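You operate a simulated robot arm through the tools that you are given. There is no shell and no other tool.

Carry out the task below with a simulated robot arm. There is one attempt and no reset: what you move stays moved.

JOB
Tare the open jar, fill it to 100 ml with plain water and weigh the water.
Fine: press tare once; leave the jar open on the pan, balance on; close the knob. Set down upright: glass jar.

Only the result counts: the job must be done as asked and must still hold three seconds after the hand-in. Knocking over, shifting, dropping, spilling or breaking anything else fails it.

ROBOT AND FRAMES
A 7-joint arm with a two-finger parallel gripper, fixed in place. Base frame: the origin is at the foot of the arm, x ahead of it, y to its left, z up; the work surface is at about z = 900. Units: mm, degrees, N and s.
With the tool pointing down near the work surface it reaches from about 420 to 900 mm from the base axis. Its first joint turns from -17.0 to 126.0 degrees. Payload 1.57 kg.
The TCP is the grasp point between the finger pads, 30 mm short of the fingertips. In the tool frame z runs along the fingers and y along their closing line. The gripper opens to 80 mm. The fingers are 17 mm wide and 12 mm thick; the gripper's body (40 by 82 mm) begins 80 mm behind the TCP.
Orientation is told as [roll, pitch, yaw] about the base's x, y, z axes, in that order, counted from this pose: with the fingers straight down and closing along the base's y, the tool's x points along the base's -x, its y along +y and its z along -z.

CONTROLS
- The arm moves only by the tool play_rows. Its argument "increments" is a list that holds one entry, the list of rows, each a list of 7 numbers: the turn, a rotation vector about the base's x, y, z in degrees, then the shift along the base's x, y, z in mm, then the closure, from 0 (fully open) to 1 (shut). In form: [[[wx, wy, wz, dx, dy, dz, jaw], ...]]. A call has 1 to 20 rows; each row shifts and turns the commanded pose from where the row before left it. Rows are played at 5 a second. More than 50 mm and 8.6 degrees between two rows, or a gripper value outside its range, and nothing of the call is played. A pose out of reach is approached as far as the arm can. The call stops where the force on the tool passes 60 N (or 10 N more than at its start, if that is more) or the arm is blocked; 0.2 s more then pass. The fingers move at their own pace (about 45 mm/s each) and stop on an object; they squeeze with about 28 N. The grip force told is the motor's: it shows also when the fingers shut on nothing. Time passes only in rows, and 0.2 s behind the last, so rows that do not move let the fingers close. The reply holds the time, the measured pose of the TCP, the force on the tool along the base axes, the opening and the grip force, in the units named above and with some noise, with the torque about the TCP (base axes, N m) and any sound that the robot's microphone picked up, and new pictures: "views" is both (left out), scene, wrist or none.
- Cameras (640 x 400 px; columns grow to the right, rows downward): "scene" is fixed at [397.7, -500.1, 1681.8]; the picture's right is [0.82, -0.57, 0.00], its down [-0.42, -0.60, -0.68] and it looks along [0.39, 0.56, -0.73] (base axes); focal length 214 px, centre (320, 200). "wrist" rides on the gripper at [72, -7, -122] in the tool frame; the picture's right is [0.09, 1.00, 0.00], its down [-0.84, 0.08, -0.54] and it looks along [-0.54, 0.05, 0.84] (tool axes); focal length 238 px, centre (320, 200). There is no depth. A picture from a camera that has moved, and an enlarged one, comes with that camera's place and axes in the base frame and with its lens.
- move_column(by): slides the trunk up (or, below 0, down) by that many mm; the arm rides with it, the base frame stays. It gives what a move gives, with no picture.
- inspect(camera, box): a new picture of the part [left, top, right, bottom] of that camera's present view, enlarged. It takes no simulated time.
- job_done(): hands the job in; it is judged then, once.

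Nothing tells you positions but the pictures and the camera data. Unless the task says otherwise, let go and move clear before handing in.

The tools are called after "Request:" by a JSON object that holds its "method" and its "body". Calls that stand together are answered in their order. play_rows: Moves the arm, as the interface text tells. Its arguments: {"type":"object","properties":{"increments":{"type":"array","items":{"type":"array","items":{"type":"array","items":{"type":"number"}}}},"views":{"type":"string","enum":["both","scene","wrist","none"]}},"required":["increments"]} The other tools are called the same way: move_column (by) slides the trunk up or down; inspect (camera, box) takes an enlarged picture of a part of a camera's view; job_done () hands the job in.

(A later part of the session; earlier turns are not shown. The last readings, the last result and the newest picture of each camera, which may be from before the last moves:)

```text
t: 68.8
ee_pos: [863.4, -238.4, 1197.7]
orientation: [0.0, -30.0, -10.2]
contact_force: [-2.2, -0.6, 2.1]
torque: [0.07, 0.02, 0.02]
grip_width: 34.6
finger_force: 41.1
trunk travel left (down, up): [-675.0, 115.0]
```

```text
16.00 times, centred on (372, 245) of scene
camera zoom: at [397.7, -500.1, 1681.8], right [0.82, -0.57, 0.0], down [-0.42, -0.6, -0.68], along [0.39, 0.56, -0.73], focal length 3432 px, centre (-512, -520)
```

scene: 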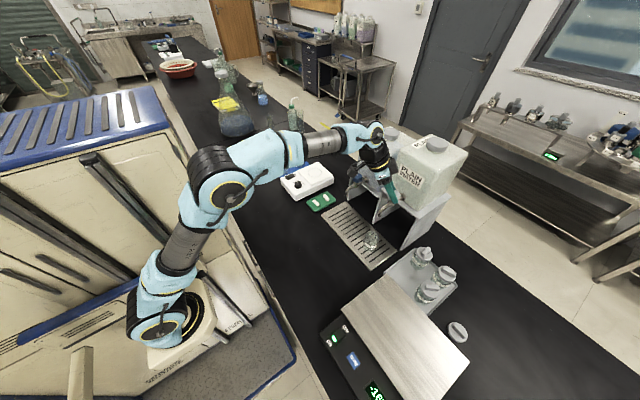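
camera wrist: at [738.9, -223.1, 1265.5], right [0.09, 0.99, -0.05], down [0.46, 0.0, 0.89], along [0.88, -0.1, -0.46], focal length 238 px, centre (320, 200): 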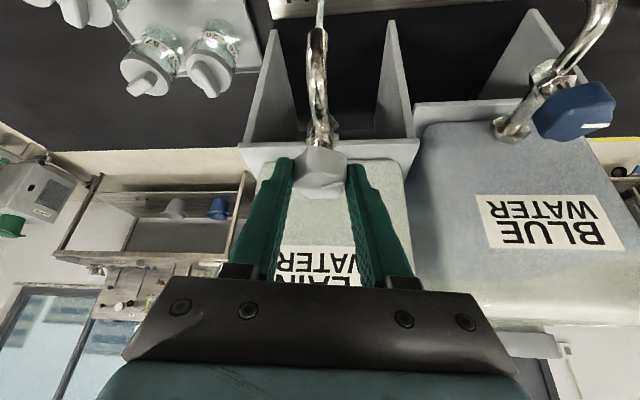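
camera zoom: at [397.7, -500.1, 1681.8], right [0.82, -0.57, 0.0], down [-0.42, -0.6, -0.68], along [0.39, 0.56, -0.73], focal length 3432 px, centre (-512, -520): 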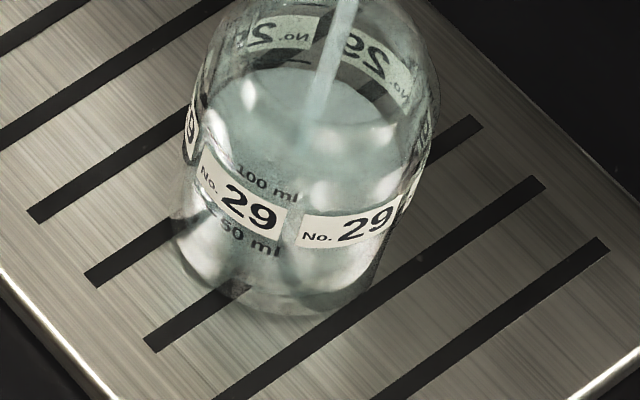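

The level is close to the 50 ml line. I'll continue another 4 s.

Request:
{"method": "play_rows", "body": {"increments": [[[0, 0, 0, 0, 0, 0, 1], [0, 0, 0, 0, 0, 0, 1], [0, 0, 0, 0, 0, 0, 1], [0, 0, 0, 0, 0, 0, 1], [0, 0, 0, 0, 0, 0, 1], [0, 0, 0, 0, 0, 0, 1], [0, 0, 0, 0, 0, 0, 1], [0, 0, 0, 0, 0, 0, 1], [0, 0, 0, 0, 0, 0, 1], [0, 0, 0, 0, 0, 0, 1], [0, 0, 0, 0, 0, 0, 1], [0, 0, 0, 0, 0, 0, 1], [0, 0, 0, 0, 0, 0, 1], [0, 0, 0, 0, 0, 0, 1], [0, 0, 0, 0, 0, 0, 1], [0, 0, 0, 0, 0, 0, 1], [0, 0, 0, 0, 0, 0, 1], [0, 0, 0, 0, 0, 0, 1], [0, 0, 0, 0, 0, 0, 1]]], "views": "none"}}

Request:
{"method": "inspect", "body": {"camera": "scene", "box": [366, 232, 378, 242]}}

Request:
{"method": "inspect", "body": {"camera": "scene", "box": [366, 240, 378, 250]}}

```text
t: 72.8
ee_pos: [863.2, -237.0, 1196.0]
orientation: [0.0, -30.1, -10.0]
contact_force: [-2.3, 1.6, 0.8]
torque: [0.05, 0.03, 0.04]
grip_width: 34.2
finger_force: 41.7
trunk travel left (down, up): [-675.0, 115.0]
```

```text
16.00 times, centred on (372, 237) of scene
camera zoom: at [397.7, -500.1, 1681.8], right [0.82, -0.57, 0.0], down [-0.42, -0.6, -0.68], along [0.39, 0.56, -0.73], focal length 3432 px, centre (-512, -392)
```

zoom: 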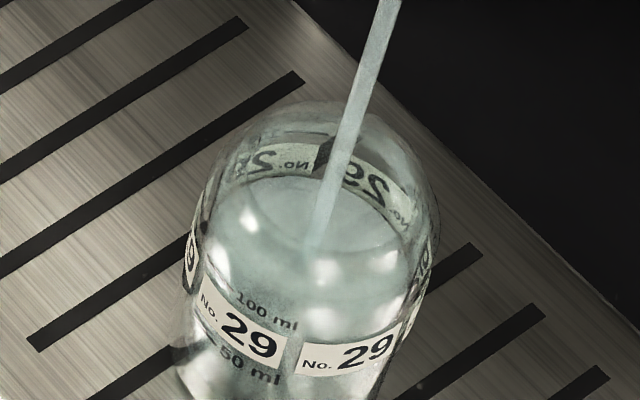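

```text
16.00 times, centred on (372, 245) of scene
camera zoom: at [397.7, -500.1, 1681.8], right [0.82, -0.57, 0.0], down [-0.42, -0.6, -0.68], along [0.39, 0.56, -0.73], focal length 3432 px, centre (-512, -520)
```

zoom: 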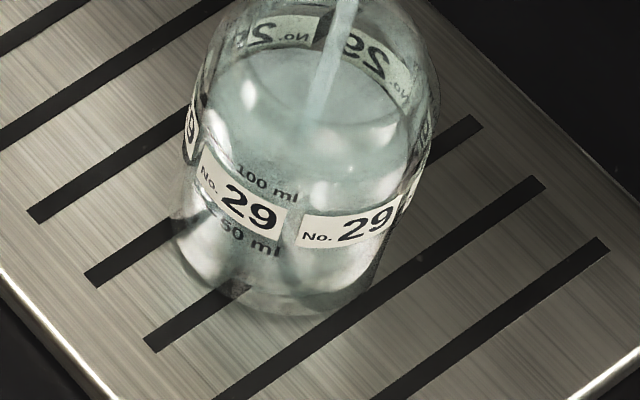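

The level is about 69 ml. I'll run about 3 s more, then close and weigh before topping up.

Request:
{"method": "play_rows", "body": {"increments": [[[0, 0, 0, 0, 0, 0, 1], [0, 0, 0, 0, 0, 0, 1], [0, 0, 0, 0, 0, 0, 1], [0, 0, 0, 0, 0, 0, 1], [0, 0, 0, 0, 0, 0, 1], [0, 0, 0, 0, 0, 0, 1], [0, 0, 0, 0, 0, 0, 1], [0, 0, 0, 0, 0, 0, 1], [0, 0, 0, 0, 0, 0, 1], [0, 0, 0, 0, 0, 0, 1], [0, 0, 0, 0, 0, 0, 1], [0, 0, 0, 0, 0, 0, 1], [0, 0, 0, 0, 0, 0, 1]]], "views": "none"}}

Request:
{"method": "inspect", "body": {"camera": "scene", "box": [366, 232, 378, 242]}}

Request:
{"method": "inspect", "body": {"camera": "scene", "box": [366, 240, 378, 250]}}

```text
t: 75.6
ee_pos: [862.4, -238.6, 1197.3]
orientation: [0.0, -30.0, -10.0]
contact_force: [-2.9, 1.3, 0.5]
torque: [0.07, 0.05, 0.03]
grip_width: 34.1
finger_force: 41.6
trunk travel left (down, up): [-675.0, 115.0]
```

```text
16.00 times, centred on (372, 237) of scene
camera zoom: at [397.7, -500.1, 1681.8], right [0.82, -0.57, 0.0], down [-0.42, -0.6, -0.68], along [0.39, 0.56, -0.73], focal length 3432 px, centre (-512, -392)
```

zoom: 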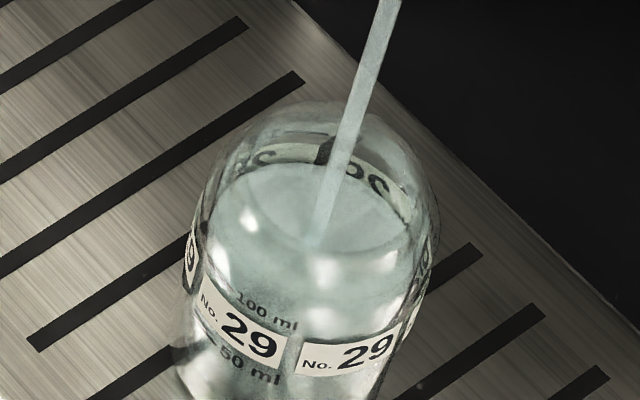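

```text
16.00 times, centred on (372, 245) of scene
camera zoom: at [397.7, -500.1, 1681.8], right [0.82, -0.57, 0.0], down [-0.42, -0.6, -0.68], along [0.39, 0.56, -0.73], focal length 3432 px, centre (-512, -520)
```

zoom: 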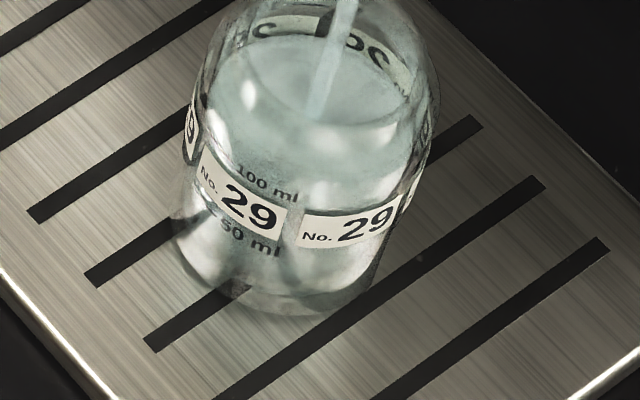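

The level is about 80 ml. I'll run 1 s more and then turn the knob back clockwise 30° to close.

Request:
{"method": "play_rows", "body": {"increments": [[[0, 0, 0, 0, 0, 0, 1], [0, 0, 0, 0, 0, 0, 1], [0, 0, 0, 0, 0, 0, 1], [0, 0, 0, 0, 0, 0, 1], [0, 0, 0, 0, 0, 0, 1], [0, 0, -5, 0.24, 0.84, 0, 1], [0, 0, -5, 0.31, 0.81, 0, 1], [0, 0, -5, 0.38, 0.78, 0, 1], [0, 0, -5, 0.44, 0.74, 0, 1], [0, 0, -5, 0.5, 0.68, 0, 1], [0, 0, -5, 0.57, 0.63, 0, 1], [0, 0, 0, 0, 0, 0, 1]]], "views": "wrist"}}

Request:
{"method": "inspect", "body": {"camera": "scene", "box": [366, 232, 378, 242]}}

Request:
{"method": "inspect", "body": {"camera": "scene", "box": [350, 180, 400, 260]}}

Request:
{"method": "inspect", "body": {"camera": "wrist", "box": [240, 80, 400, 220]}}

```text
t: 78.2
ee_pos: [864.8, -234.8, 1195.7]
orientation: [-0.1, -30.0, -40.1]
contact_force: [0.1, -1.8, 0.0]
torque: [-0.35, -0.29, 0.92]
grip_width: 34.7
finger_force: 41.9
trunk travel left (down, up): [-675.0, 115.0]
camera wrist: at [765.7, -159.5, 1265.5], right [0.58, 0.81, -0.05], down [0.4, -0.23, 0.89], along [0.71, -0.53, -0.46], focal length 238 px, centre (320, 200)
```

wrist: 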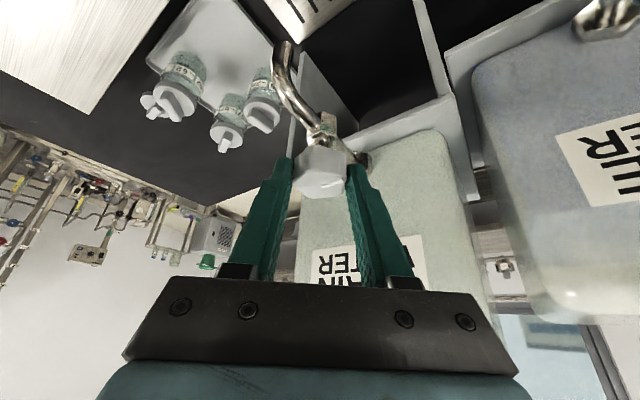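

```text
16.00 times, centred on (372, 237) of scene
camera zoom: at [397.7, -500.1, 1681.8], right [0.82, -0.57, 0.0], down [-0.42, -0.6, -0.68], along [0.39, 0.56, -0.73], focal length 3432 px, centre (-512, -392)
```

zoom: 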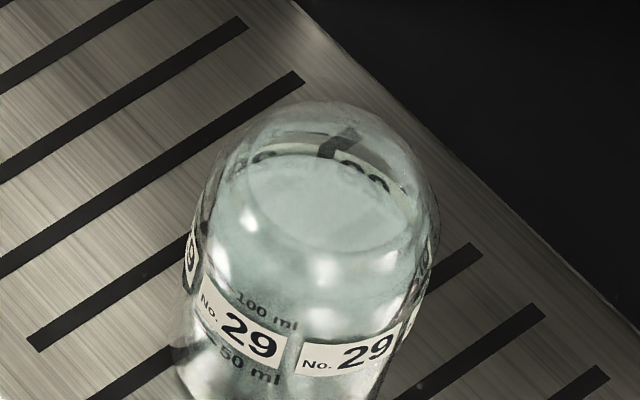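

```text
5.00 times, centred on (375, 220) of scene
camera zoom: at [397.7, -500.1, 1681.8], right [0.82, -0.57, 0.0], down [-0.42, -0.6, -0.68], along [0.39, 0.56, -0.73], focal length 1072 px, centre (45, 100)
```

zoom: 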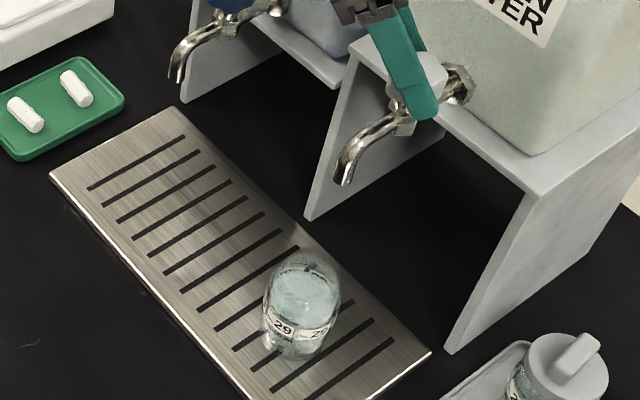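

```text
2.86 times, centred on (320, 150) of wrist
camera zoom: at [765.7, -159.5, 1265.5], right [0.58, 0.81, -0.05], down [0.4, -0.23, 0.89], along [0.71, -0.53, -0.46], focal length 681 px, centre (320, 343)
```

zoom: 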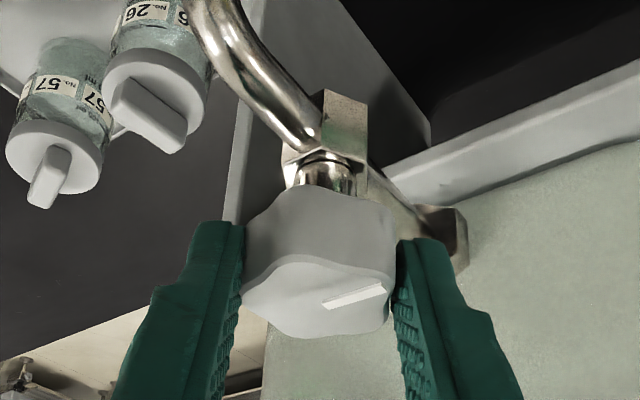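

The flow has stopped and 0.92 N·m of torque shows the knob is against its closed stop. I estimate 88 ml. I'll release the knob, rise clear, and look at the jar's level from the front with the wrist camera.

Request:
{"method": "play_rows", "body": {"increments": [[[0, 0, 0, 0, 0, 0, 0.5], [0, 0, 0, 0, 0, 0, 0.25], [0, 0, 0, 0, 0, 0, 0.25], [0, 0, 0, 0, 0, 15, 0.25], [0, 0, 0, 0, 0, 30, 0.25], [0, 0, 0, 0, 0, 30, 0.25]]], "views": "wrist"}}

Request:
{"method": "inspect", "body": {"camera": "scene", "box": [350, 160, 400, 260]}}

Request:
{"method": "inspect", "body": {"camera": "wrist", "box": [270, 60, 390, 170]}}

```text
t: 79.6
ee_pos: [866.1, -234.7, 1270.3]
orientation: [-0.2, -29.9, -40.0]
contact_force: [0.7, -0.3, 0.3]
torque: [-0.02, 0.01, 0.01]
grip_width: 60.1
finger_force: 0.0
trunk travel left (down, up): [-675.0, 115.0]
camera wrist: at [765.5, -160.2, 1339.8], right [0.58, 0.81, -0.05], down [0.4, -0.23, 0.89], along [0.71, -0.53, -0.46], focal length 238 px, centre (320, 200)
```

wrist: 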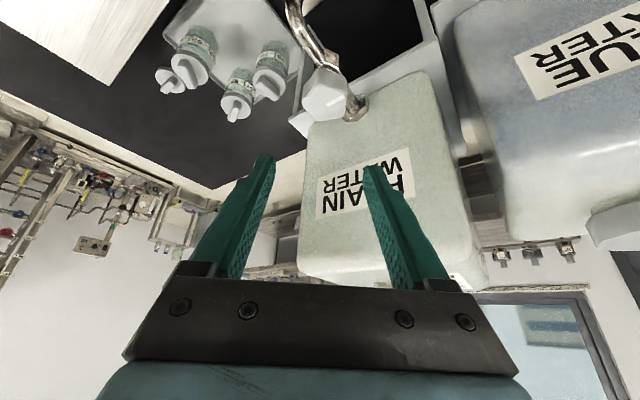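

```text
4.00 times, centred on (375, 210) of scene
camera zoom: at [397.7, -500.1, 1681.8], right [0.82, -0.57, 0.0], down [-0.42, -0.6, -0.68], along [0.39, 0.56, -0.73], focal length 858 px, centre (100, 160)
```

zoom: 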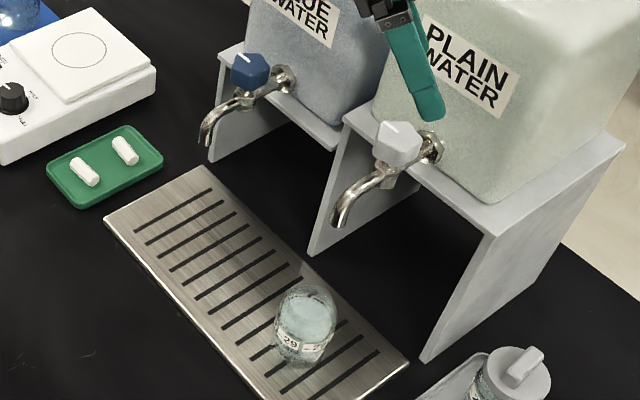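

```text
3.64 times, centred on (330, 115) of wrist
camera zoom: at [765.5, -160.2, 1339.8], right [0.58, 0.81, -0.05], down [0.4, -0.23, 0.89], along [0.71, -0.53, -0.46], focal length 867 px, centre (284, 509)
```

zoom: 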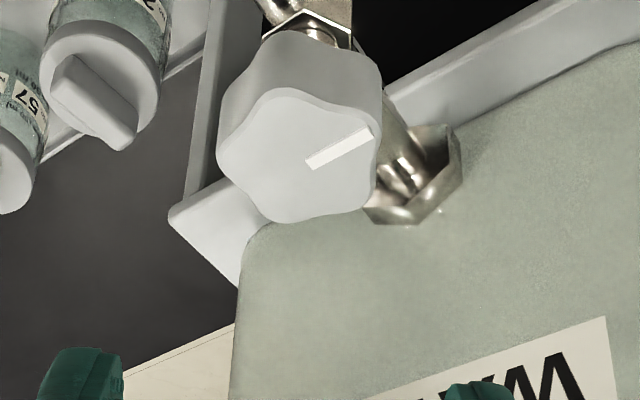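

The knob points to +y again and nothing drips. Next I'll go to the front of the jar at low height and read the level against its marks.

Request:
{"method": "play_rows", "body": {"increments": [[[0, 0, 8, -30, -1, 0, 0.2], [0, 0, 8, -30, -1, 0, 0.1], [0, 0, 8, -30, -1, 0, 0.1], [0, 0, 8, -30, -1, 0, 0.1], [0, 0, 8, -30, -1, 0, 0.1], [0, -2, 0, 0, 0, -46, 0.1], [0, -2, 0, 0, 0, -46, 0.1], [0, -2, 0, 0, 0, -46, 0.1], [0, -2, 0, 0, 0, -46, 0.1], [0, -2, 0, 0, 0, -46, 0.1], [0, 0, 0, 0, 0, -46, 0.1], [0, 0, 0, 0, 0, -24, 0.1], [0, 0, 0, 20, 0, 0, 0.1], [0, 0, 0, 0, 0, 0, 0.1]]], "views": "both"}}

Request:
{"method": "inspect", "body": {"camera": "wrist", "box": [270, 90, 390, 220]}}

```text
t: 82.6
ee_pos: [734.9, -238.6, 971.1]
orientation: [0.0, -40.0, 0.0]
contact_force: [-0.5, 0.1, -0.1]
torque: [-0.04, 0.01, -0.04]
grip_width: 72.2
finger_force: 0.0
trunk travel left (down, up): [-675.0, 115.0]
camera wrist: at [601.0, -245.4, 1017.6], right [-0.07, 1.0, -0.06], down [0.29, 0.08, 0.95], along [0.95, 0.05, -0.3], focal length 238 px, centre (320, 200)
```

scene: 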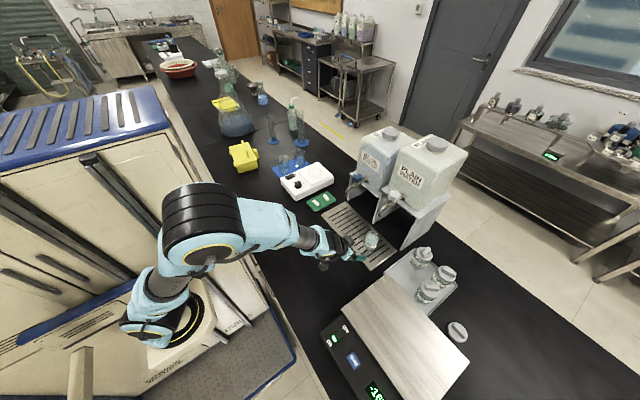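
wrist: 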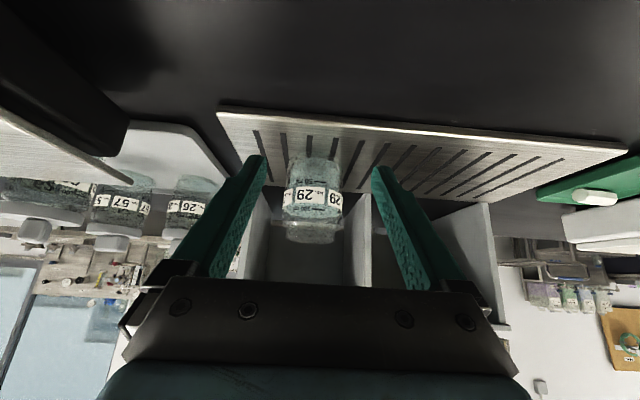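

```text
3.08 times, centred on (330, 155) of wrist
camera zoom: at [601.0, -245.4, 1017.6], right [-0.07, 1.0, -0.06], down [0.29, 0.08, 0.95], along [0.95, 0.05, -0.3], focal length 733 px, centre (289, 338)
```

zoom: 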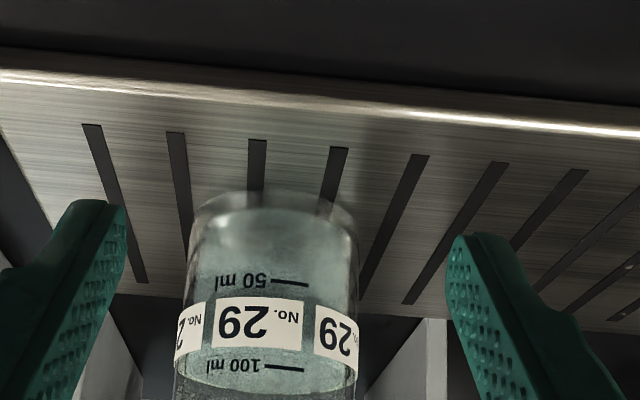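

Request:
{"method": "inspect", "body": {"camera": "wrist", "box": [275, 180, 355, 250]}}

Request:
{"method": "inspect", "body": {"camera": "wrist", "box": [290, 190, 340, 225]}}

```text
5.71 times, centred on (315, 215) of wrist
camera zoom: at [601.0, -245.4, 1017.6], right [-0.07, 1.0, -0.06], down [0.29, 0.08, 0.95], along [0.95, 0.05, -0.3], focal length 1362 px, centre (349, 114)
```

zoom: 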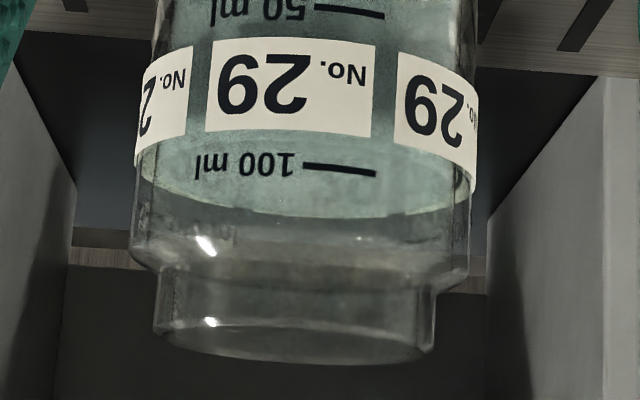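

```text
11.43 times, centred on (315, 208) of wrist
camera zoom: at [601.0, -245.4, 1017.6], right [-0.07, 1.0, -0.06], down [0.29, 0.08, 0.95], along [0.95, 0.05, -0.3], focal length 2724 px, centre (377, 114)
```

zoom: 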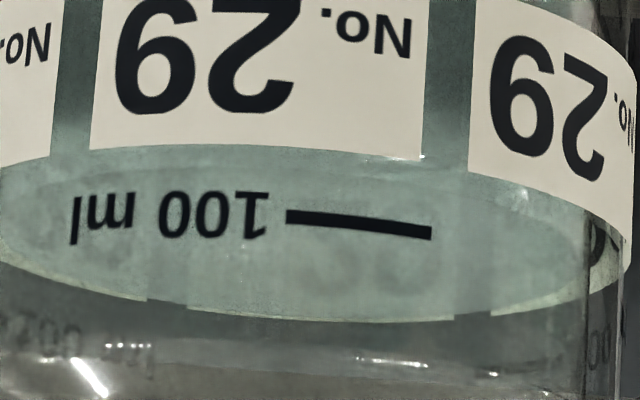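

From the front the surface sits about 5 mm below the 100 ml line, so roughly 90 ml. I'll retrace exactly back to above the knob for a gentle top-up of about 10 ml.

Request:
{"method": "play_rows", "body": {"increments": [[[0, 0, 0, -20, 0, 0, 0.1], [0, 0, 0, 0, 0, 24, 0.1], [0, 0, 0, 0, 0, 46, 0.1], [0, 2, 0, 0, 0, 46, 0.1], [0, 2, 0, 0, 0, 46, 0.1], [0, 2, 0, 0, 0, 46, 0.1], [0, 2, 0, 0, 0, 46, 0.1], [0, 2, 0, 0, 0, 46, 0.1], [0, 0, -8, 30, 1, 0, 0.1], [0, 0, -8, 30, 1, 0, 0.15], [0, 0, -8, 30, 1, 0, 0.2], [0, 0, -8, 30, 1, 0, 0.25], [0, 0, -8, 30, 1, 0, 0.25], [0, 0, 0, 0, 0, -30, 0.25], [0, 0, 0, 0, 0, 0, 0.25]]], "views": "wrist"}}

Request:
{"method": "inspect", "body": {"camera": "wrist", "box": [240, 80, 400, 220]}}

```text
t: 85.8
ee_pos: [865.2, -234.4, 1242.2]
orientation: [0.0, -30.1, -40.1]
contact_force: [0.4, -0.4, -0.1]
torque: [0.0, 0.0, 0.0]
grip_width: 60.2
finger_force: 0.1
trunk travel left (down, up): [-675.0, 115.0]
camera wrist: at [766.2, -160.3, 1310.2], right [0.58, 0.81, -0.05], down [0.4, -0.23, 0.89], along [0.71, -0.53, -0.46], focal length 238 px, centre (320, 200)
```

wrist: 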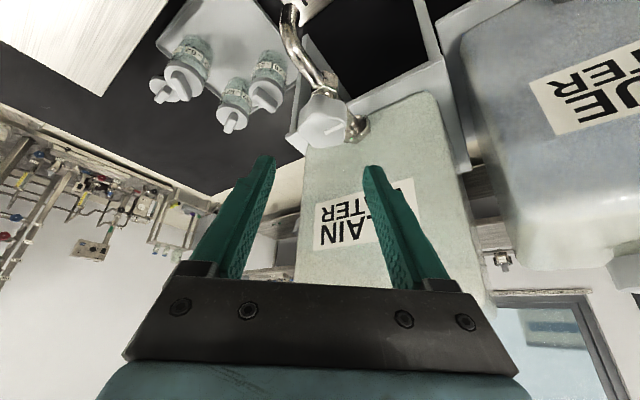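

```text
2.86 times, centred on (320, 150) of wrist
camera zoom: at [766.2, -160.3, 1310.2], right [0.58, 0.81, -0.05], down [0.4, -0.23, 0.89], along [0.71, -0.53, -0.46], focal length 681 px, centre (320, 343)
```

zoom: 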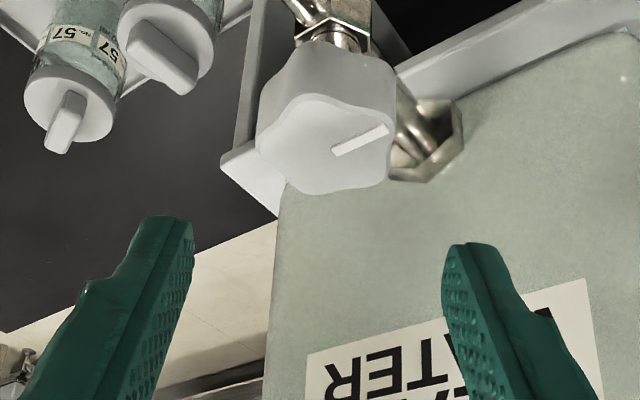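

The pose matches the earlier approach. I'll descend, grip the knob, and take a reference picture of the level before opening.

Request:
{"method": "play_rows", "body": {"increments": [[[0, 0, 0, 0, 0, -15, 0.25], [0, 0, 0, 0, 0, -15, 0.25], [0, 0, 0, 0, 0, -15, 0.25], [0, 0, 0, 0, 0, 0, 0.45], [0, 0, 0, 0, 0, 0, 1], [0, 0, 0, 0, 0, 0, 1]]], "views": "wrist"}}

Request:
{"method": "inspect", "body": {"camera": "scene", "box": [366, 232, 378, 242]}}

Request:
{"method": "inspect", "body": {"camera": "wrist", "box": [240, 80, 400, 220]}}

```text
t: 87.2
ee_pos: [864.9, -233.3, 1194.8]
orientation: [0.1, -30.1, -40.0]
contact_force: [4.6, 2.6, -1.3]
torque: [-0.22, -0.68, 0.17]
grip_width: 34.9
finger_force: 25.2
trunk travel left (down, up): [-675.0, 115.0]
camera wrist: at [765.6, -159.7, 1265.3], right [0.58, 0.81, -0.05], down [0.4, -0.23, 0.89], along [0.71, -0.53, -0.46], focal length 238 px, centre (320, 200)
```

wrist: 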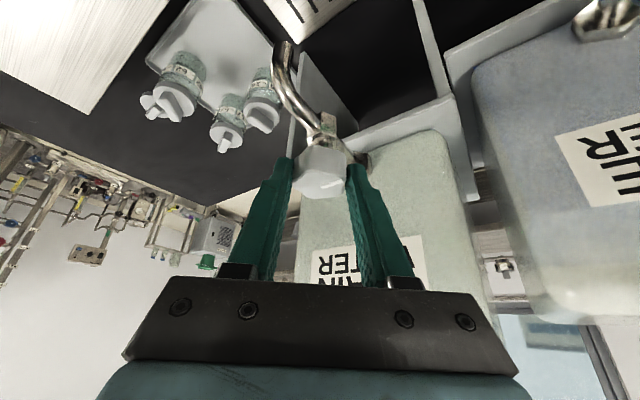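

```text
16.00 times, centred on (372, 237) of scene
camera zoom: at [397.7, -500.1, 1681.8], right [0.82, -0.57, 0.0], down [-0.42, -0.6, -0.68], along [0.39, 0.56, -0.73], focal length 3432 px, centre (-512, -392)
```

zoom: 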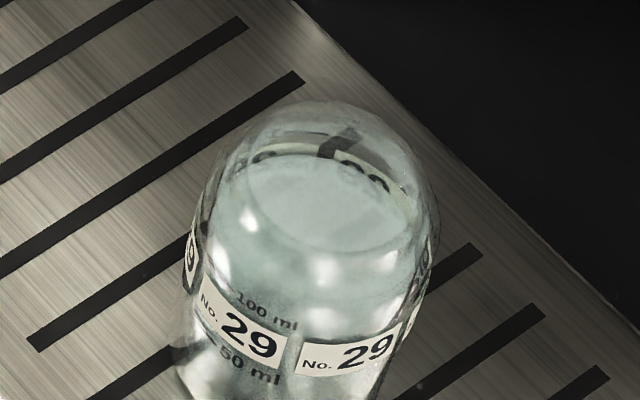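

```text
2.86 times, centred on (320, 150) of wrist
camera zoom: at [765.6, -159.7, 1265.3], right [0.58, 0.81, -0.05], down [0.4, -0.23, 0.89], along [0.71, -0.53, -0.46], focal length 681 px, centre (320, 343)
```

zoom: 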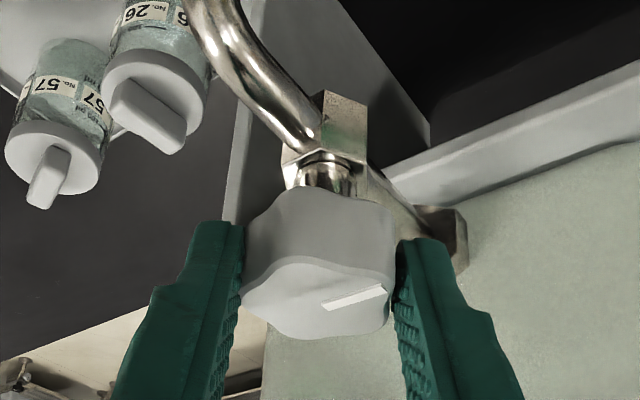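

Reference taken (far edge at y ≈ 152). I'll open 10°, hold about 3 s, and compare.

Request:
{"method": "play_rows", "body": {"increments": [[[0, 0, 5, -0.57, -0.63, 0, 1], [0, 0, 5, -0.5, -0.68, 0, 1], [0, 0, 0, 0, 0, 0, 1], [0, 0, 0, 0, 0, 0, 1], [0, 0, 0, 0, 0, 0, 1], [0, 0, 0, 0, 0, 0, 1], [0, 0, 0, 0, 0, 0, 1], [0, 0, 0, 0, 0, 0, 1], [0, 0, 0, 0, 0, 0, 1], [0, 0, 0, 0, 0, 0, 1], [0, 0, 0, 0, 0, 0, 1], [0, 0, 0, 0, 0, 0, 1]]], "views": "none"}}

Request:
{"method": "inspect", "body": {"camera": "scene", "box": [366, 232, 378, 242]}}

Request:
{"method": "inspect", "body": {"camera": "scene", "box": [350, 180, 400, 260]}}

```text
t: 89.8
ee_pos: [863.3, -235.3, 1197.1]
orientation: [-0.1, -29.9, -30.0]
contact_force: [2.7, 3.1, 0.0]
torque: [-0.09, 0.07, 0.08]
grip_width: 34.5
finger_force: 41.7
trunk travel left (down, up): [-675.0, 115.0]
```

```text
16.00 times, centred on (372, 237) of scene
camera zoom: at [397.7, -500.1, 1681.8], right [0.82, -0.57, 0.0], down [-0.42, -0.6, -0.68], along [0.39, 0.56, -0.73], focal length 3432 px, centre (-512, -392)
```

zoom: 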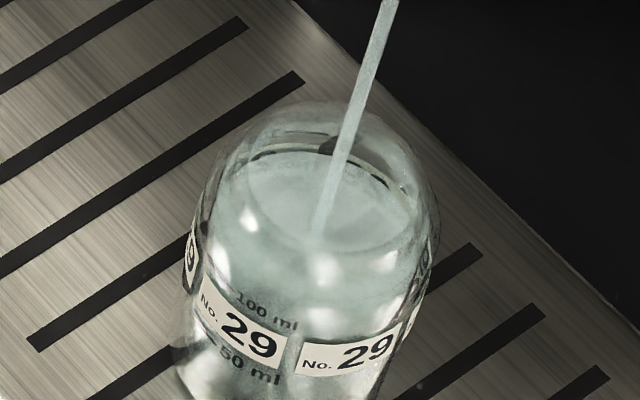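

```text
5.00 times, centred on (375, 220) of scene
camera zoom: at [397.7, -500.1, 1681.8], right [0.82, -0.57, 0.0], down [-0.42, -0.6, -0.68], along [0.39, 0.56, -0.73], focal length 1072 px, centre (45, 100)
```

zoom: 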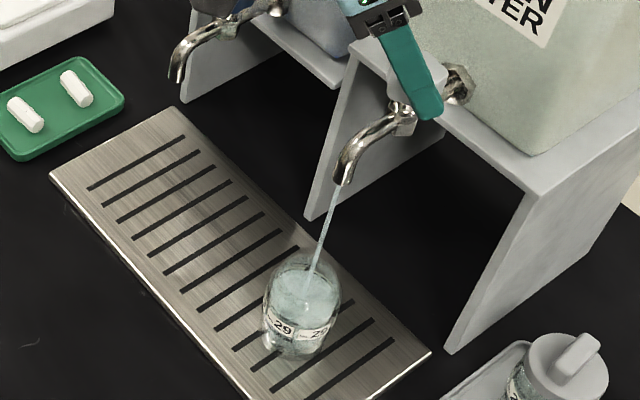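

Request:
{"method": "play_rows", "body": {"increments": [[[0, 0, 0, 0, 0, 0, 1], [0, 0, 0, 0, 0, 0, 1], [0, 0, 0, 0, 0, 0, 1], [0, 0, 0, 0, 0, 0, 1], [0, 0, 0, 0, 0, 0, 1], [0, 0, 0, 0, 0, 0, 1], [0, 0, 0, 0, 0, 0, 1], [0, 0, 0, 0, 0, 0, 1], [0, 0, 0, 0, 0, 0, 1], [0, 0, 0, 0, 0, 0, 1], [0, 0, 0, 0, 0, 0, 1]]], "views": "none"}}

Request:
{"method": "inspect", "body": {"camera": "scene", "box": [366, 232, 378, 242]}}

```text
t: 92.2
ee_pos: [864.0, -234.9, 1195.6]
orientation: [-0.2, -29.9, -30.0]
contact_force: [2.3, 2.8, -0.4]
torque: [-0.05, 0.1, 0.09]
grip_width: 34.6
finger_force: 42.2
trunk travel left (down, up): [-675.0, 115.0]
```

```text
16.00 times, centred on (372, 237) of scene
camera zoom: at [397.7, -500.1, 1681.8], right [0.82, -0.57, 0.0], down [-0.42, -0.6, -0.68], along [0.39, 0.56, -0.73], focal length 3432 px, centre (-512, -392)
```

zoom: 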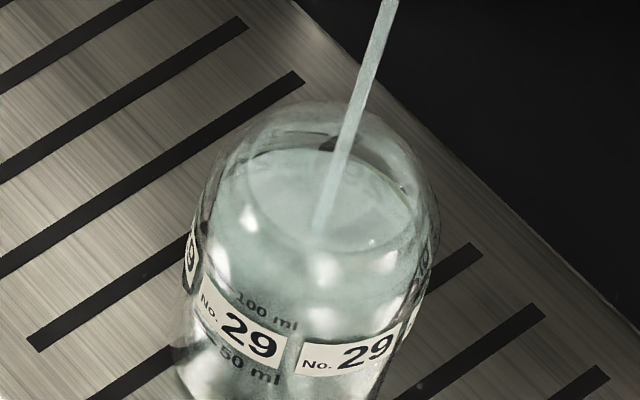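

The level is around 95 ml. I'll add about 1.6 s more and then close the knob fully.

Request:
{"method": "play_rows", "body": {"increments": [[[0, 0, 0, 0, 0, 0, 1], [0, 0, 0, 0, 0, 0, 1], [0, 0, 0, 0, 0, 0, 1], [0, 0, 0, 0, 0, 0, 1], [0, 0, 0, 0, 0, 0, 1], [0, 0, 0, 0, 0, 0, 1], [0, 0, 0, 0, 0, 0, 1], [0, 0, -5, 0.5, 0.68, 0, 1], [0, 0, -5, 0.57, 0.63, 0, 1], [0, 0, 0, 0, 0, 0, 1], [0, 0, 0, 0, 0, 0, 1]]], "views": "wrist"}}

Request:
{"method": "inspect", "body": {"camera": "scene", "box": [366, 232, 378, 242]}}

Request:
{"method": "inspect", "body": {"camera": "scene", "box": [350, 180, 400, 260]}}

```text
t: 94.6
ee_pos: [864.7, -233.4, 1195.8]
orientation: [0.0, -30.0, -40.0]
contact_force: [0.8, 2.1, -2.3]
torque: [-0.46, -0.47, 0.92]
grip_width: 34.7
finger_force: 41.9
trunk travel left (down, up): [-675.0, 115.0]
camera wrist: at [765.5, -159.4, 1265.4], right [0.58, 0.81, -0.05], down [0.4, -0.23, 0.89], along [0.71, -0.53, -0.46], focal length 238 px, centre (320, 200)
```

wrist: 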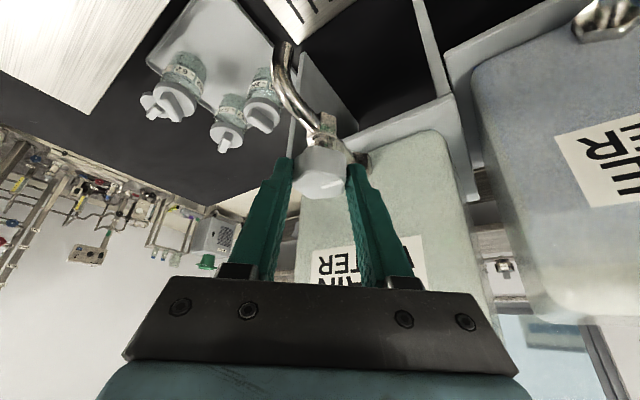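

```text
16.00 times, centred on (372, 237) of scene
camera zoom: at [397.7, -500.1, 1681.8], right [0.82, -0.57, 0.0], down [-0.42, -0.6, -0.68], along [0.39, 0.56, -0.73], focal length 3432 px, centre (-512, -392)
```

zoom: 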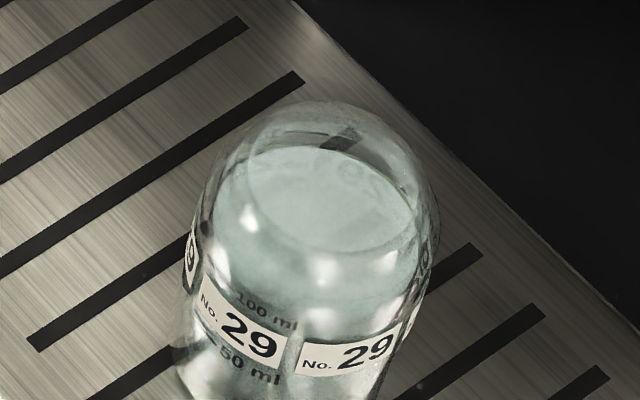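

```text
5.00 times, centred on (375, 220) of scene
camera zoom: at [397.7, -500.1, 1681.8], right [0.82, -0.57, 0.0], down [-0.42, -0.6, -0.68], along [0.39, 0.56, -0.73], focal length 1072 px, centre (45, 100)
```

zoom: 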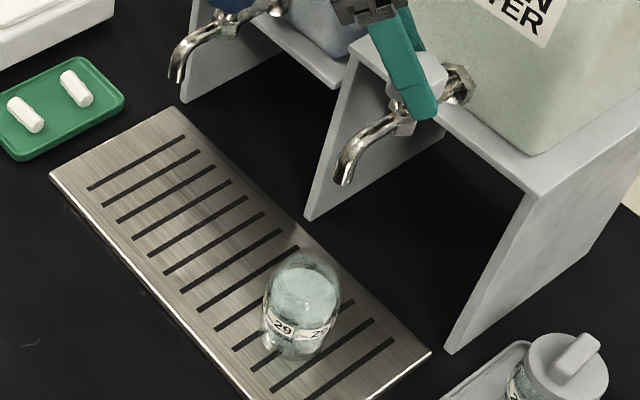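

Closed again against the stop with no stream. I'll release the knob and go back to the front view to read the level.

Request:
{"method": "play_rows", "body": {"increments": [[[0, 0, 0, 0, 0, 0, 0.5], [0, 0, 0, 0, 0, 0, 0.25], [0, 0, 0, 0, 0, 0, 0.25], [0, 0, 0, 0, 0, 15, 0.25], [0, 0, 0, 0, 0, 30, 0.25], [0, 0, 0, 0, 0, 30, 0.25], [0, 0, 8, -30, -1, 0, 0.2], [0, 0, 8, -30, -1, 0, 0.1], [0, 0, 8, -30, -1, 0, 0.1], [0, 0, 8, -30, -1, 0, 0.1], [0, 0, 8, -30, -1, 0, 0.1], [0, -2, 0, 0, 0, -46, 0.1], [0, -2, 0, 0, 0, -46, 0.1], [0, -2, 0, 0, 0, -46, 0.1], [0, -2, 0, 0, 0, -46, 0.1], [0, -2, 0, 0, 0, -46, 0.1], [0, 0, 0, 0, 0, -46, 0.1], [0, 0, 0, 0, 0, -24, 0.1], [0, 0, 0, 20, 0, 0, 0.1], [0, 0, 0, 0, 0, 0, 0.1]]], "views": "wrist"}}

Request:
{"method": "inspect", "body": {"camera": "wrist", "box": [275, 180, 355, 250]}}

Request:
{"method": "inspect", "body": {"camera": "wrist", "box": [290, 190, 340, 225]}}

Request:
{"method": "inspect", "body": {"camera": "scene", "box": [350, 160, 400, 260]}}

```text
t: 98.8
ee_pos: [734.2, -239.5, 971.3]
orientation: [-0.1, -40.1, 0.0]
contact_force: [0.8, -0.1, -0.5]
torque: [0.01, -0.01, 0.02]
grip_width: 72.0
finger_force: 0.0
trunk travel left (down, up): [-675.0, 115.0]
camera wrist: at [600.6, -245.5, 1018.0], right [-0.07, 1.0, -0.06], down [0.29, 0.08, 0.95], along [0.95, 0.05, -0.3], focal length 238 px, centre (320, 200)
```

wrist: 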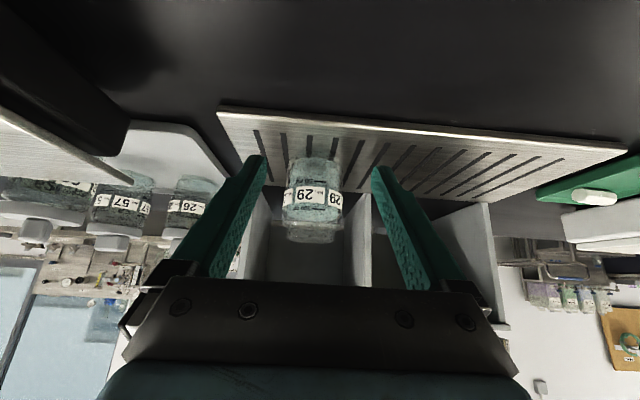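

```text
5.71 times, centred on (315, 215) of wrist
camera zoom: at [600.6, -245.5, 1018.0], right [-0.07, 1.0, -0.06], down [0.29, 0.08, 0.95], along [0.95, 0.05, -0.3], focal length 1362 px, centre (349, 114)
```

zoom: 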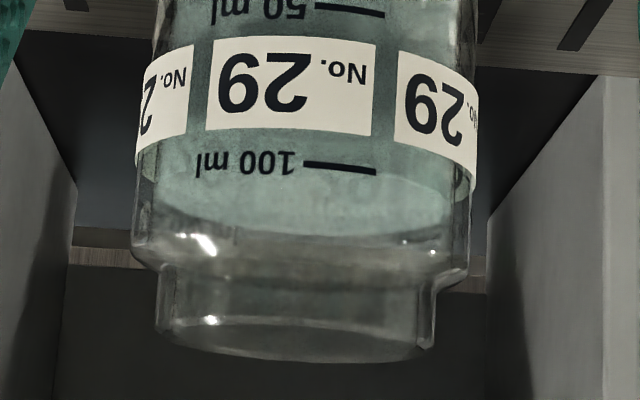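

```text
11.43 times, centred on (315, 208) of wrist
camera zoom: at [600.6, -245.5, 1018.0], right [-0.07, 1.0, -0.06], down [0.29, 0.08, 0.95], along [0.95, 0.05, -0.3], focal length 2724 px, centre (377, 114)
```

zoom: 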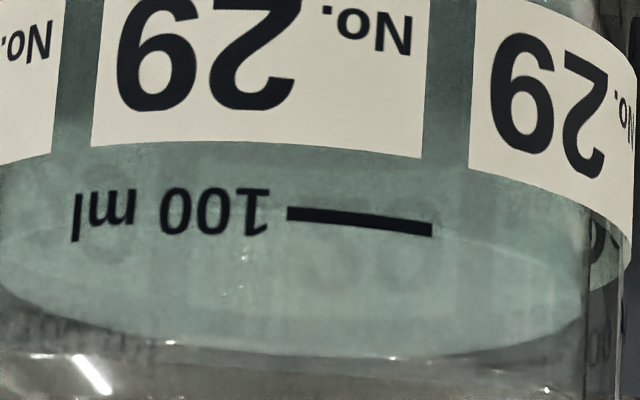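

```text
4.00 times, centred on (375, 210) of scene
camera zoom: at [397.7, -500.1, 1681.8], right [0.82, -0.57, 0.0], down [-0.42, -0.6, -0.68], along [0.39, 0.56, -0.73], focal length 858 px, centre (100, 160)
```

zoom: 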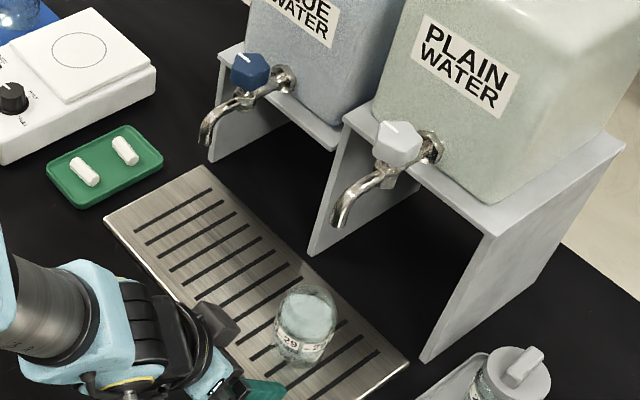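

The knob is closed and the level reads about 97–98 ml, just under the 100 ml line. I'll grasp the jar again to weigh it, moving in around it first.

Request:
{"method": "play_rows", "body": {"increments": [[[0, 0, 0, 20, -0.5, -5, 0.1], [0, 0, 0, 25, 0, -6, 0.1], [0, 0, 0, 25, 0, 0, 0.1], [0, 0, 0, 19, 0, 0, 0.1], [0, 0, 0, 0, 0, 0, 0.1]]], "views": "both"}}

Request:
{"method": "inspect", "body": {"camera": "wrist", "box": [240, 70, 400, 270]}}

```text
t: 100.0
ee_pos: [822.7, -238.7, 960.7]
orientation: [-0.1, -40.0, 0.0]
contact_force: [0.4, -1.0, -0.3]
torque: [0.02, -0.02, 0.02]
grip_width: 72.3
finger_force: 0.1
trunk travel left (down, up): [-675.0, 115.0]
camera wrist: at [689.4, -245.7, 1007.3], right [-0.07, 1.0, -0.06], down [0.29, 0.08, 0.95], along [0.95, 0.05, -0.3], focal length 238 px, centre (320, 200)
```

scene: 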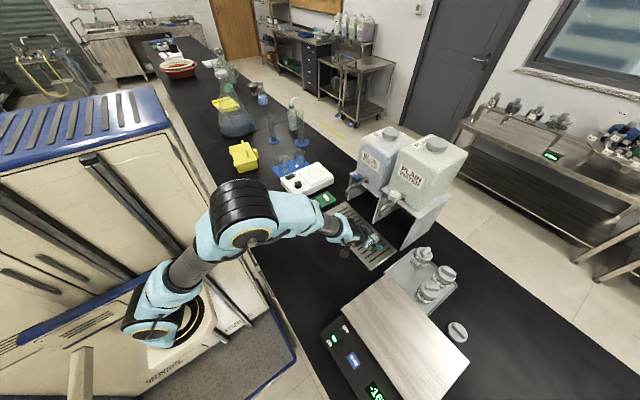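
wrist: 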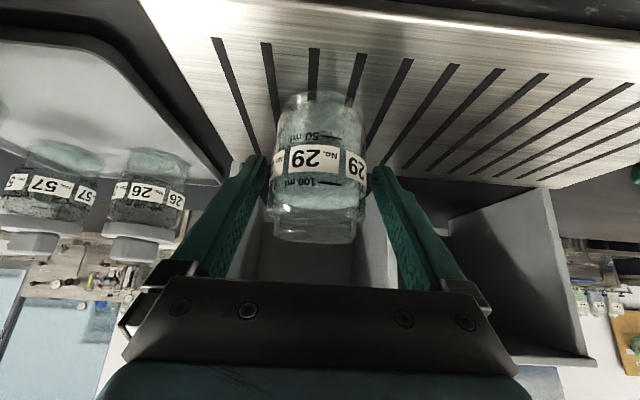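

```text
2.00 times, centred on (320, 170) of wrist
camera zoom: at [689.4, -245.7, 1007.3], right [-0.07, 1.0, -0.06], down [0.29, 0.08, 0.95], along [0.95, 0.05, -0.3], focal length 477 px, centre (320, 260)
```

zoom: 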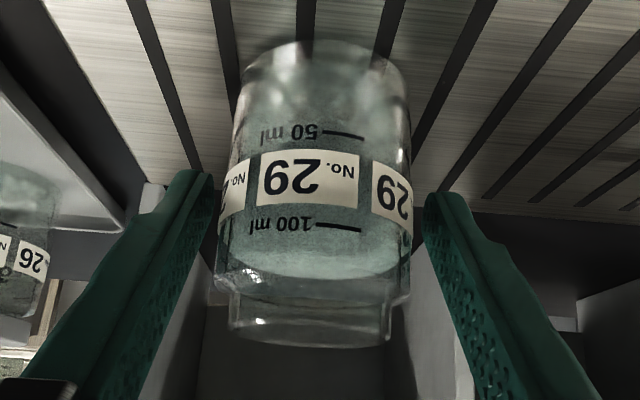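

Request:
{"method": "play_rows", "body": {"increments": [[[0, 0, 0, 0, -1.5, 0, 0.1], [0, 0, 0, 0, 0, 0, 0.22], [0, 0, 0, 0, 0, 0, 0.3], [0, 0, 0, 0, 0, 0, 1], [0, 0, 0, 0, 0, 0, 1], [0, 0, 0, 0, 0, 0, 1]]], "views": "wrist"}}

```text
t: 101.4
ee_pos: [824.1, -240.6, 961.2]
orientation: [0.1, -40.0, -0.1]
contact_force: [0.5, 0.2, -0.1]
torque: [0.01, -0.04, -0.01]
grip_width: 55.1
finger_force: 27.9
trunk travel left (down, up): [-675.0, 115.0]
camera wrist: at [689.3, -247.2, 1007.4], right [-0.07, 1.0, -0.06], down [0.29, 0.08, 0.95], along [0.95, 0.05, -0.3], focal length 238 px, centre (320, 200)
```

wrist: 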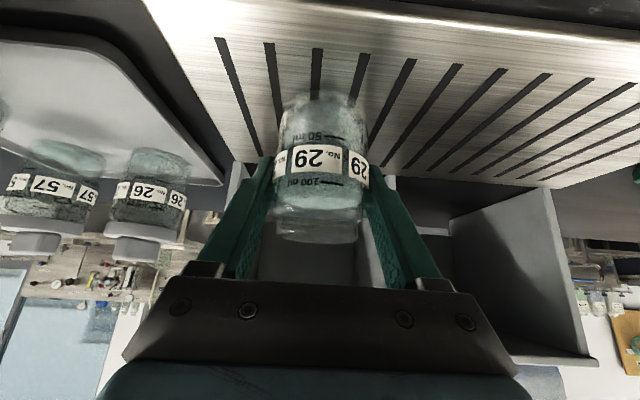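

Gripped. I'll lift gently, back out from under the spout, and carry it level to above the pan.

Request:
{"method": "play_rows", "body": {"increments": [[[0, 0, 0, 0, 0, 5, 1], [0, 0, 0, 0, 0, 10, 1], [0, 0, 0, -5, 0, 6, 1], [0, 0, 0, -15, 0, 0, 1], [0, 0, 0, -25, 0, 0, 1], [0, 0, 0, -30, 0, 0, 1], [0, 0, 0, -30, 0, 0, 1], [0, 0, 0, -18, 0, 10, 1], [0, 0, 0, -7, 0, 25, 1], [0, 0, 0, 0, 0, 30, 1], [0, 0, 0, 0, 0, 30, 1], [0, 0, 0, 0, 0, 20, 1], [0, 0, 0, 0, -10, 8, 1], [0, 0, 0, 0, -25, 0, 1], [0, 0, 0, 0, -30, 0, 1], [0, 0, 0, 0, 0, 0, 1]]], "views": "both"}}

Request:
{"method": "inspect", "body": {"camera": "wrist", "box": [240, 80, 400, 260]}}

```text
t: 104.8
ee_pos: [693.3, -306.9, 1103.1]
orientation: [-0.1, -40.1, -0.1]
contact_force: [0.4, -0.1, -2.5]
torque: [-0.03, 0.0, 0.02]
grip_width: 55.1
finger_force: 28.2
trunk travel left (down, up): [-675.0, 115.0]
camera wrist: at [559.1, -313.1, 1150.4], right [-0.07, 1.0, -0.06], down [0.29, 0.08, 0.95], along [0.95, 0.05, -0.3], focal length 238 px, centre (320, 200)
```

scene: 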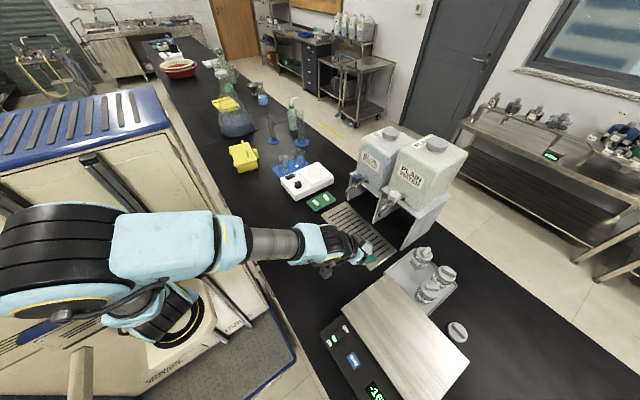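
wrist: 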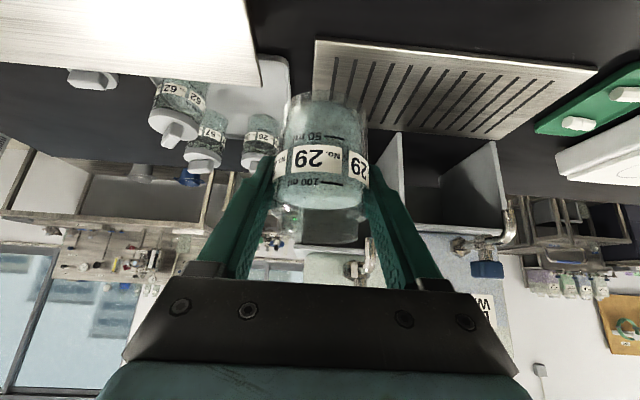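

```text
2.22 times, centred on (320, 170) of wrist
camera zoom: at [559.1, -313.1, 1150.4], right [-0.07, 1.0, -0.06], down [0.29, 0.08, 0.95], along [0.95, 0.05, -0.3], focal length 530 px, centre (320, 267)
```

zoom: 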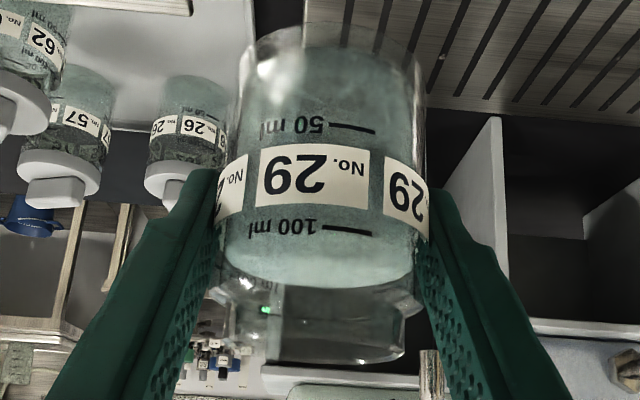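

The jar is upright with no spill. I'll continue over the pan and lower to just above it.

Request:
{"method": "play_rows", "body": {"increments": [[[0, 0, 0, 0, -20, 0, 1], [0, 0, 0, 0, -30, 0, 1], [0, 0, 0, 0, -30, 0, 1], [0, 0, 0, 0, -30, 0, 1], [0, 0, 0, 0, -15, 0, 1], [0, 0, 0, 0, -8, -10, 1], [0, 0, 0, 0, 0, -25, 1], [0, 0, 0, 0, 0, -25, 1], [0, 0, 0, 0, 0, -14, 1], [0, 0, 0, 0, 0, -6, 1], [0, 0, 0, 0, 0, 0, 1]]], "views": "both"}}

Request:
{"method": "inspect", "body": {"camera": "scene", "box": [350, 350, 410, 400]}}

```text
t: 107.2
ee_pos: [695.0, -437.4, 1023.2]
orientation: [-0.1, -40.0, 0.0]
contact_force: [0.5, -0.3, -2.6]
torque: [-0.02, 0.0, 0.05]
grip_width: 55.1
finger_force: 28.2
trunk travel left (down, up): [-675.0, 115.0]
camera wrist: at [559.8, -444.3, 1070.5], right [-0.07, 1.0, -0.06], down [0.29, 0.08, 0.95], along [0.95, 0.05, -0.3], focal length 238 px, centre (320, 200)
```

scene: 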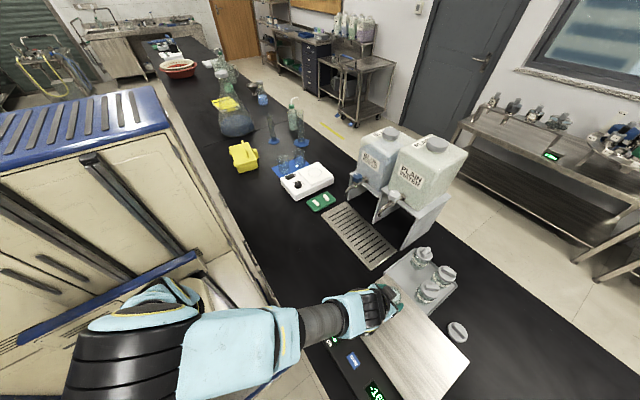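
wrist: 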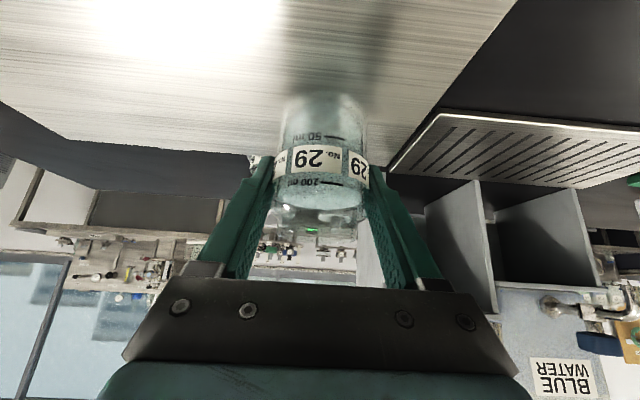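

```text
8.00 times, centred on (380, 375) of scene
camera zoom: at [397.7, -500.1, 1681.8], right [0.82, -0.57, 0.0], down [-0.42, -0.6, -0.68], along [0.39, 0.56, -0.73], focal length 1716 px, centre (-160, -1200)
```

zoom: 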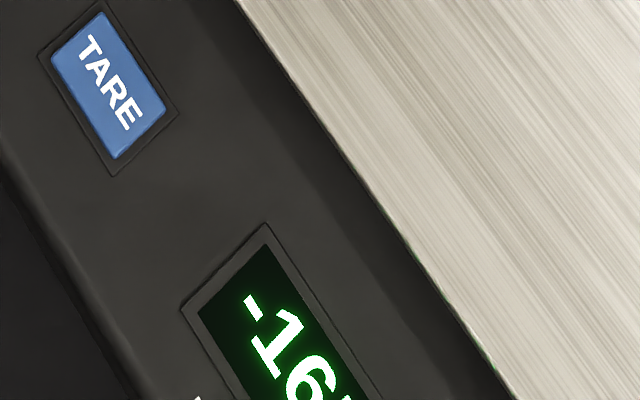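

Request:
{"method": "play_rows", "body": {"increments": [[[0, 0, 0, 0, 0, -3, 1], [0, 0, 0, 0, 0, -1.5, 1], [0, 0, 0, 0, 0, 0, 1]]], "views": "none"}}

Request:
{"method": "inspect", "body": {"camera": "scene", "box": [350, 350, 410, 400]}}

```text
t: 108.0
ee_pos: [693.0, -438.2, 1019.3]
orientation: [0.1, -39.9, 0.0]
contact_force: [0.1, 0.4, -2.5]
torque: [0.02, 0.03, -0.01]
grip_width: 54.9
finger_force: 27.7
trunk travel left (down, up): [-675.0, 115.0]
```

```text
8.00 times, centred on (380, 375) of scene
camera zoom: at [397.7, -500.1, 1681.8], right [0.82, -0.57, 0.0], down [-0.42, -0.6, -0.68], along [0.39, 0.56, -0.73], focal length 1716 px, centre (-160, -1200)
```

zoom: 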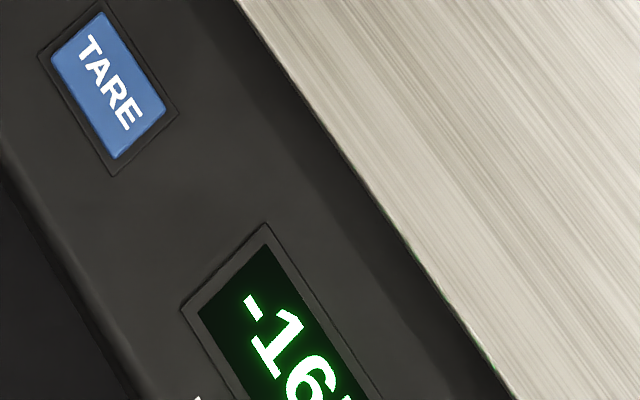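

Request:
{"method": "play_rows", "body": {"increments": [[[0, 0, 0, 0, 0, -1, 1], [0, 0, 0, 0, 0, -1, 1]]], "views": "none"}}

Request:
{"method": "inspect", "body": {"camera": "scene", "box": [350, 350, 410, 400]}}

```text
t: 108.6
ee_pos: [694.1, -438.6, 1017.3]
orientation: [0.1, -39.8, 0.0]
contact_force: [0.8, 0.7, -2.1]
torque: [0.0, 0.0, 0.01]
grip_width: 55.0
finger_force: 28.2
trunk travel left (down, up): [-675.0, 115.0]
```

```text
8.00 times, centred on (380, 375) of scene
camera zoom: at [397.7, -500.1, 1681.8], right [0.82, -0.57, 0.0], down [-0.42, -0.6, -0.68], along [0.39, 0.56, -0.73], focal length 1716 px, centre (-160, -1200)
```

zoom: 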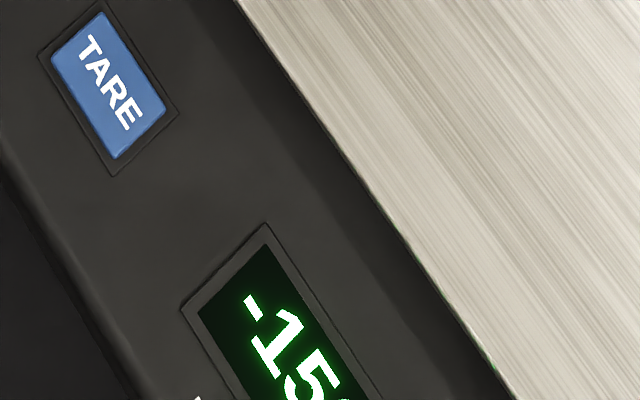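

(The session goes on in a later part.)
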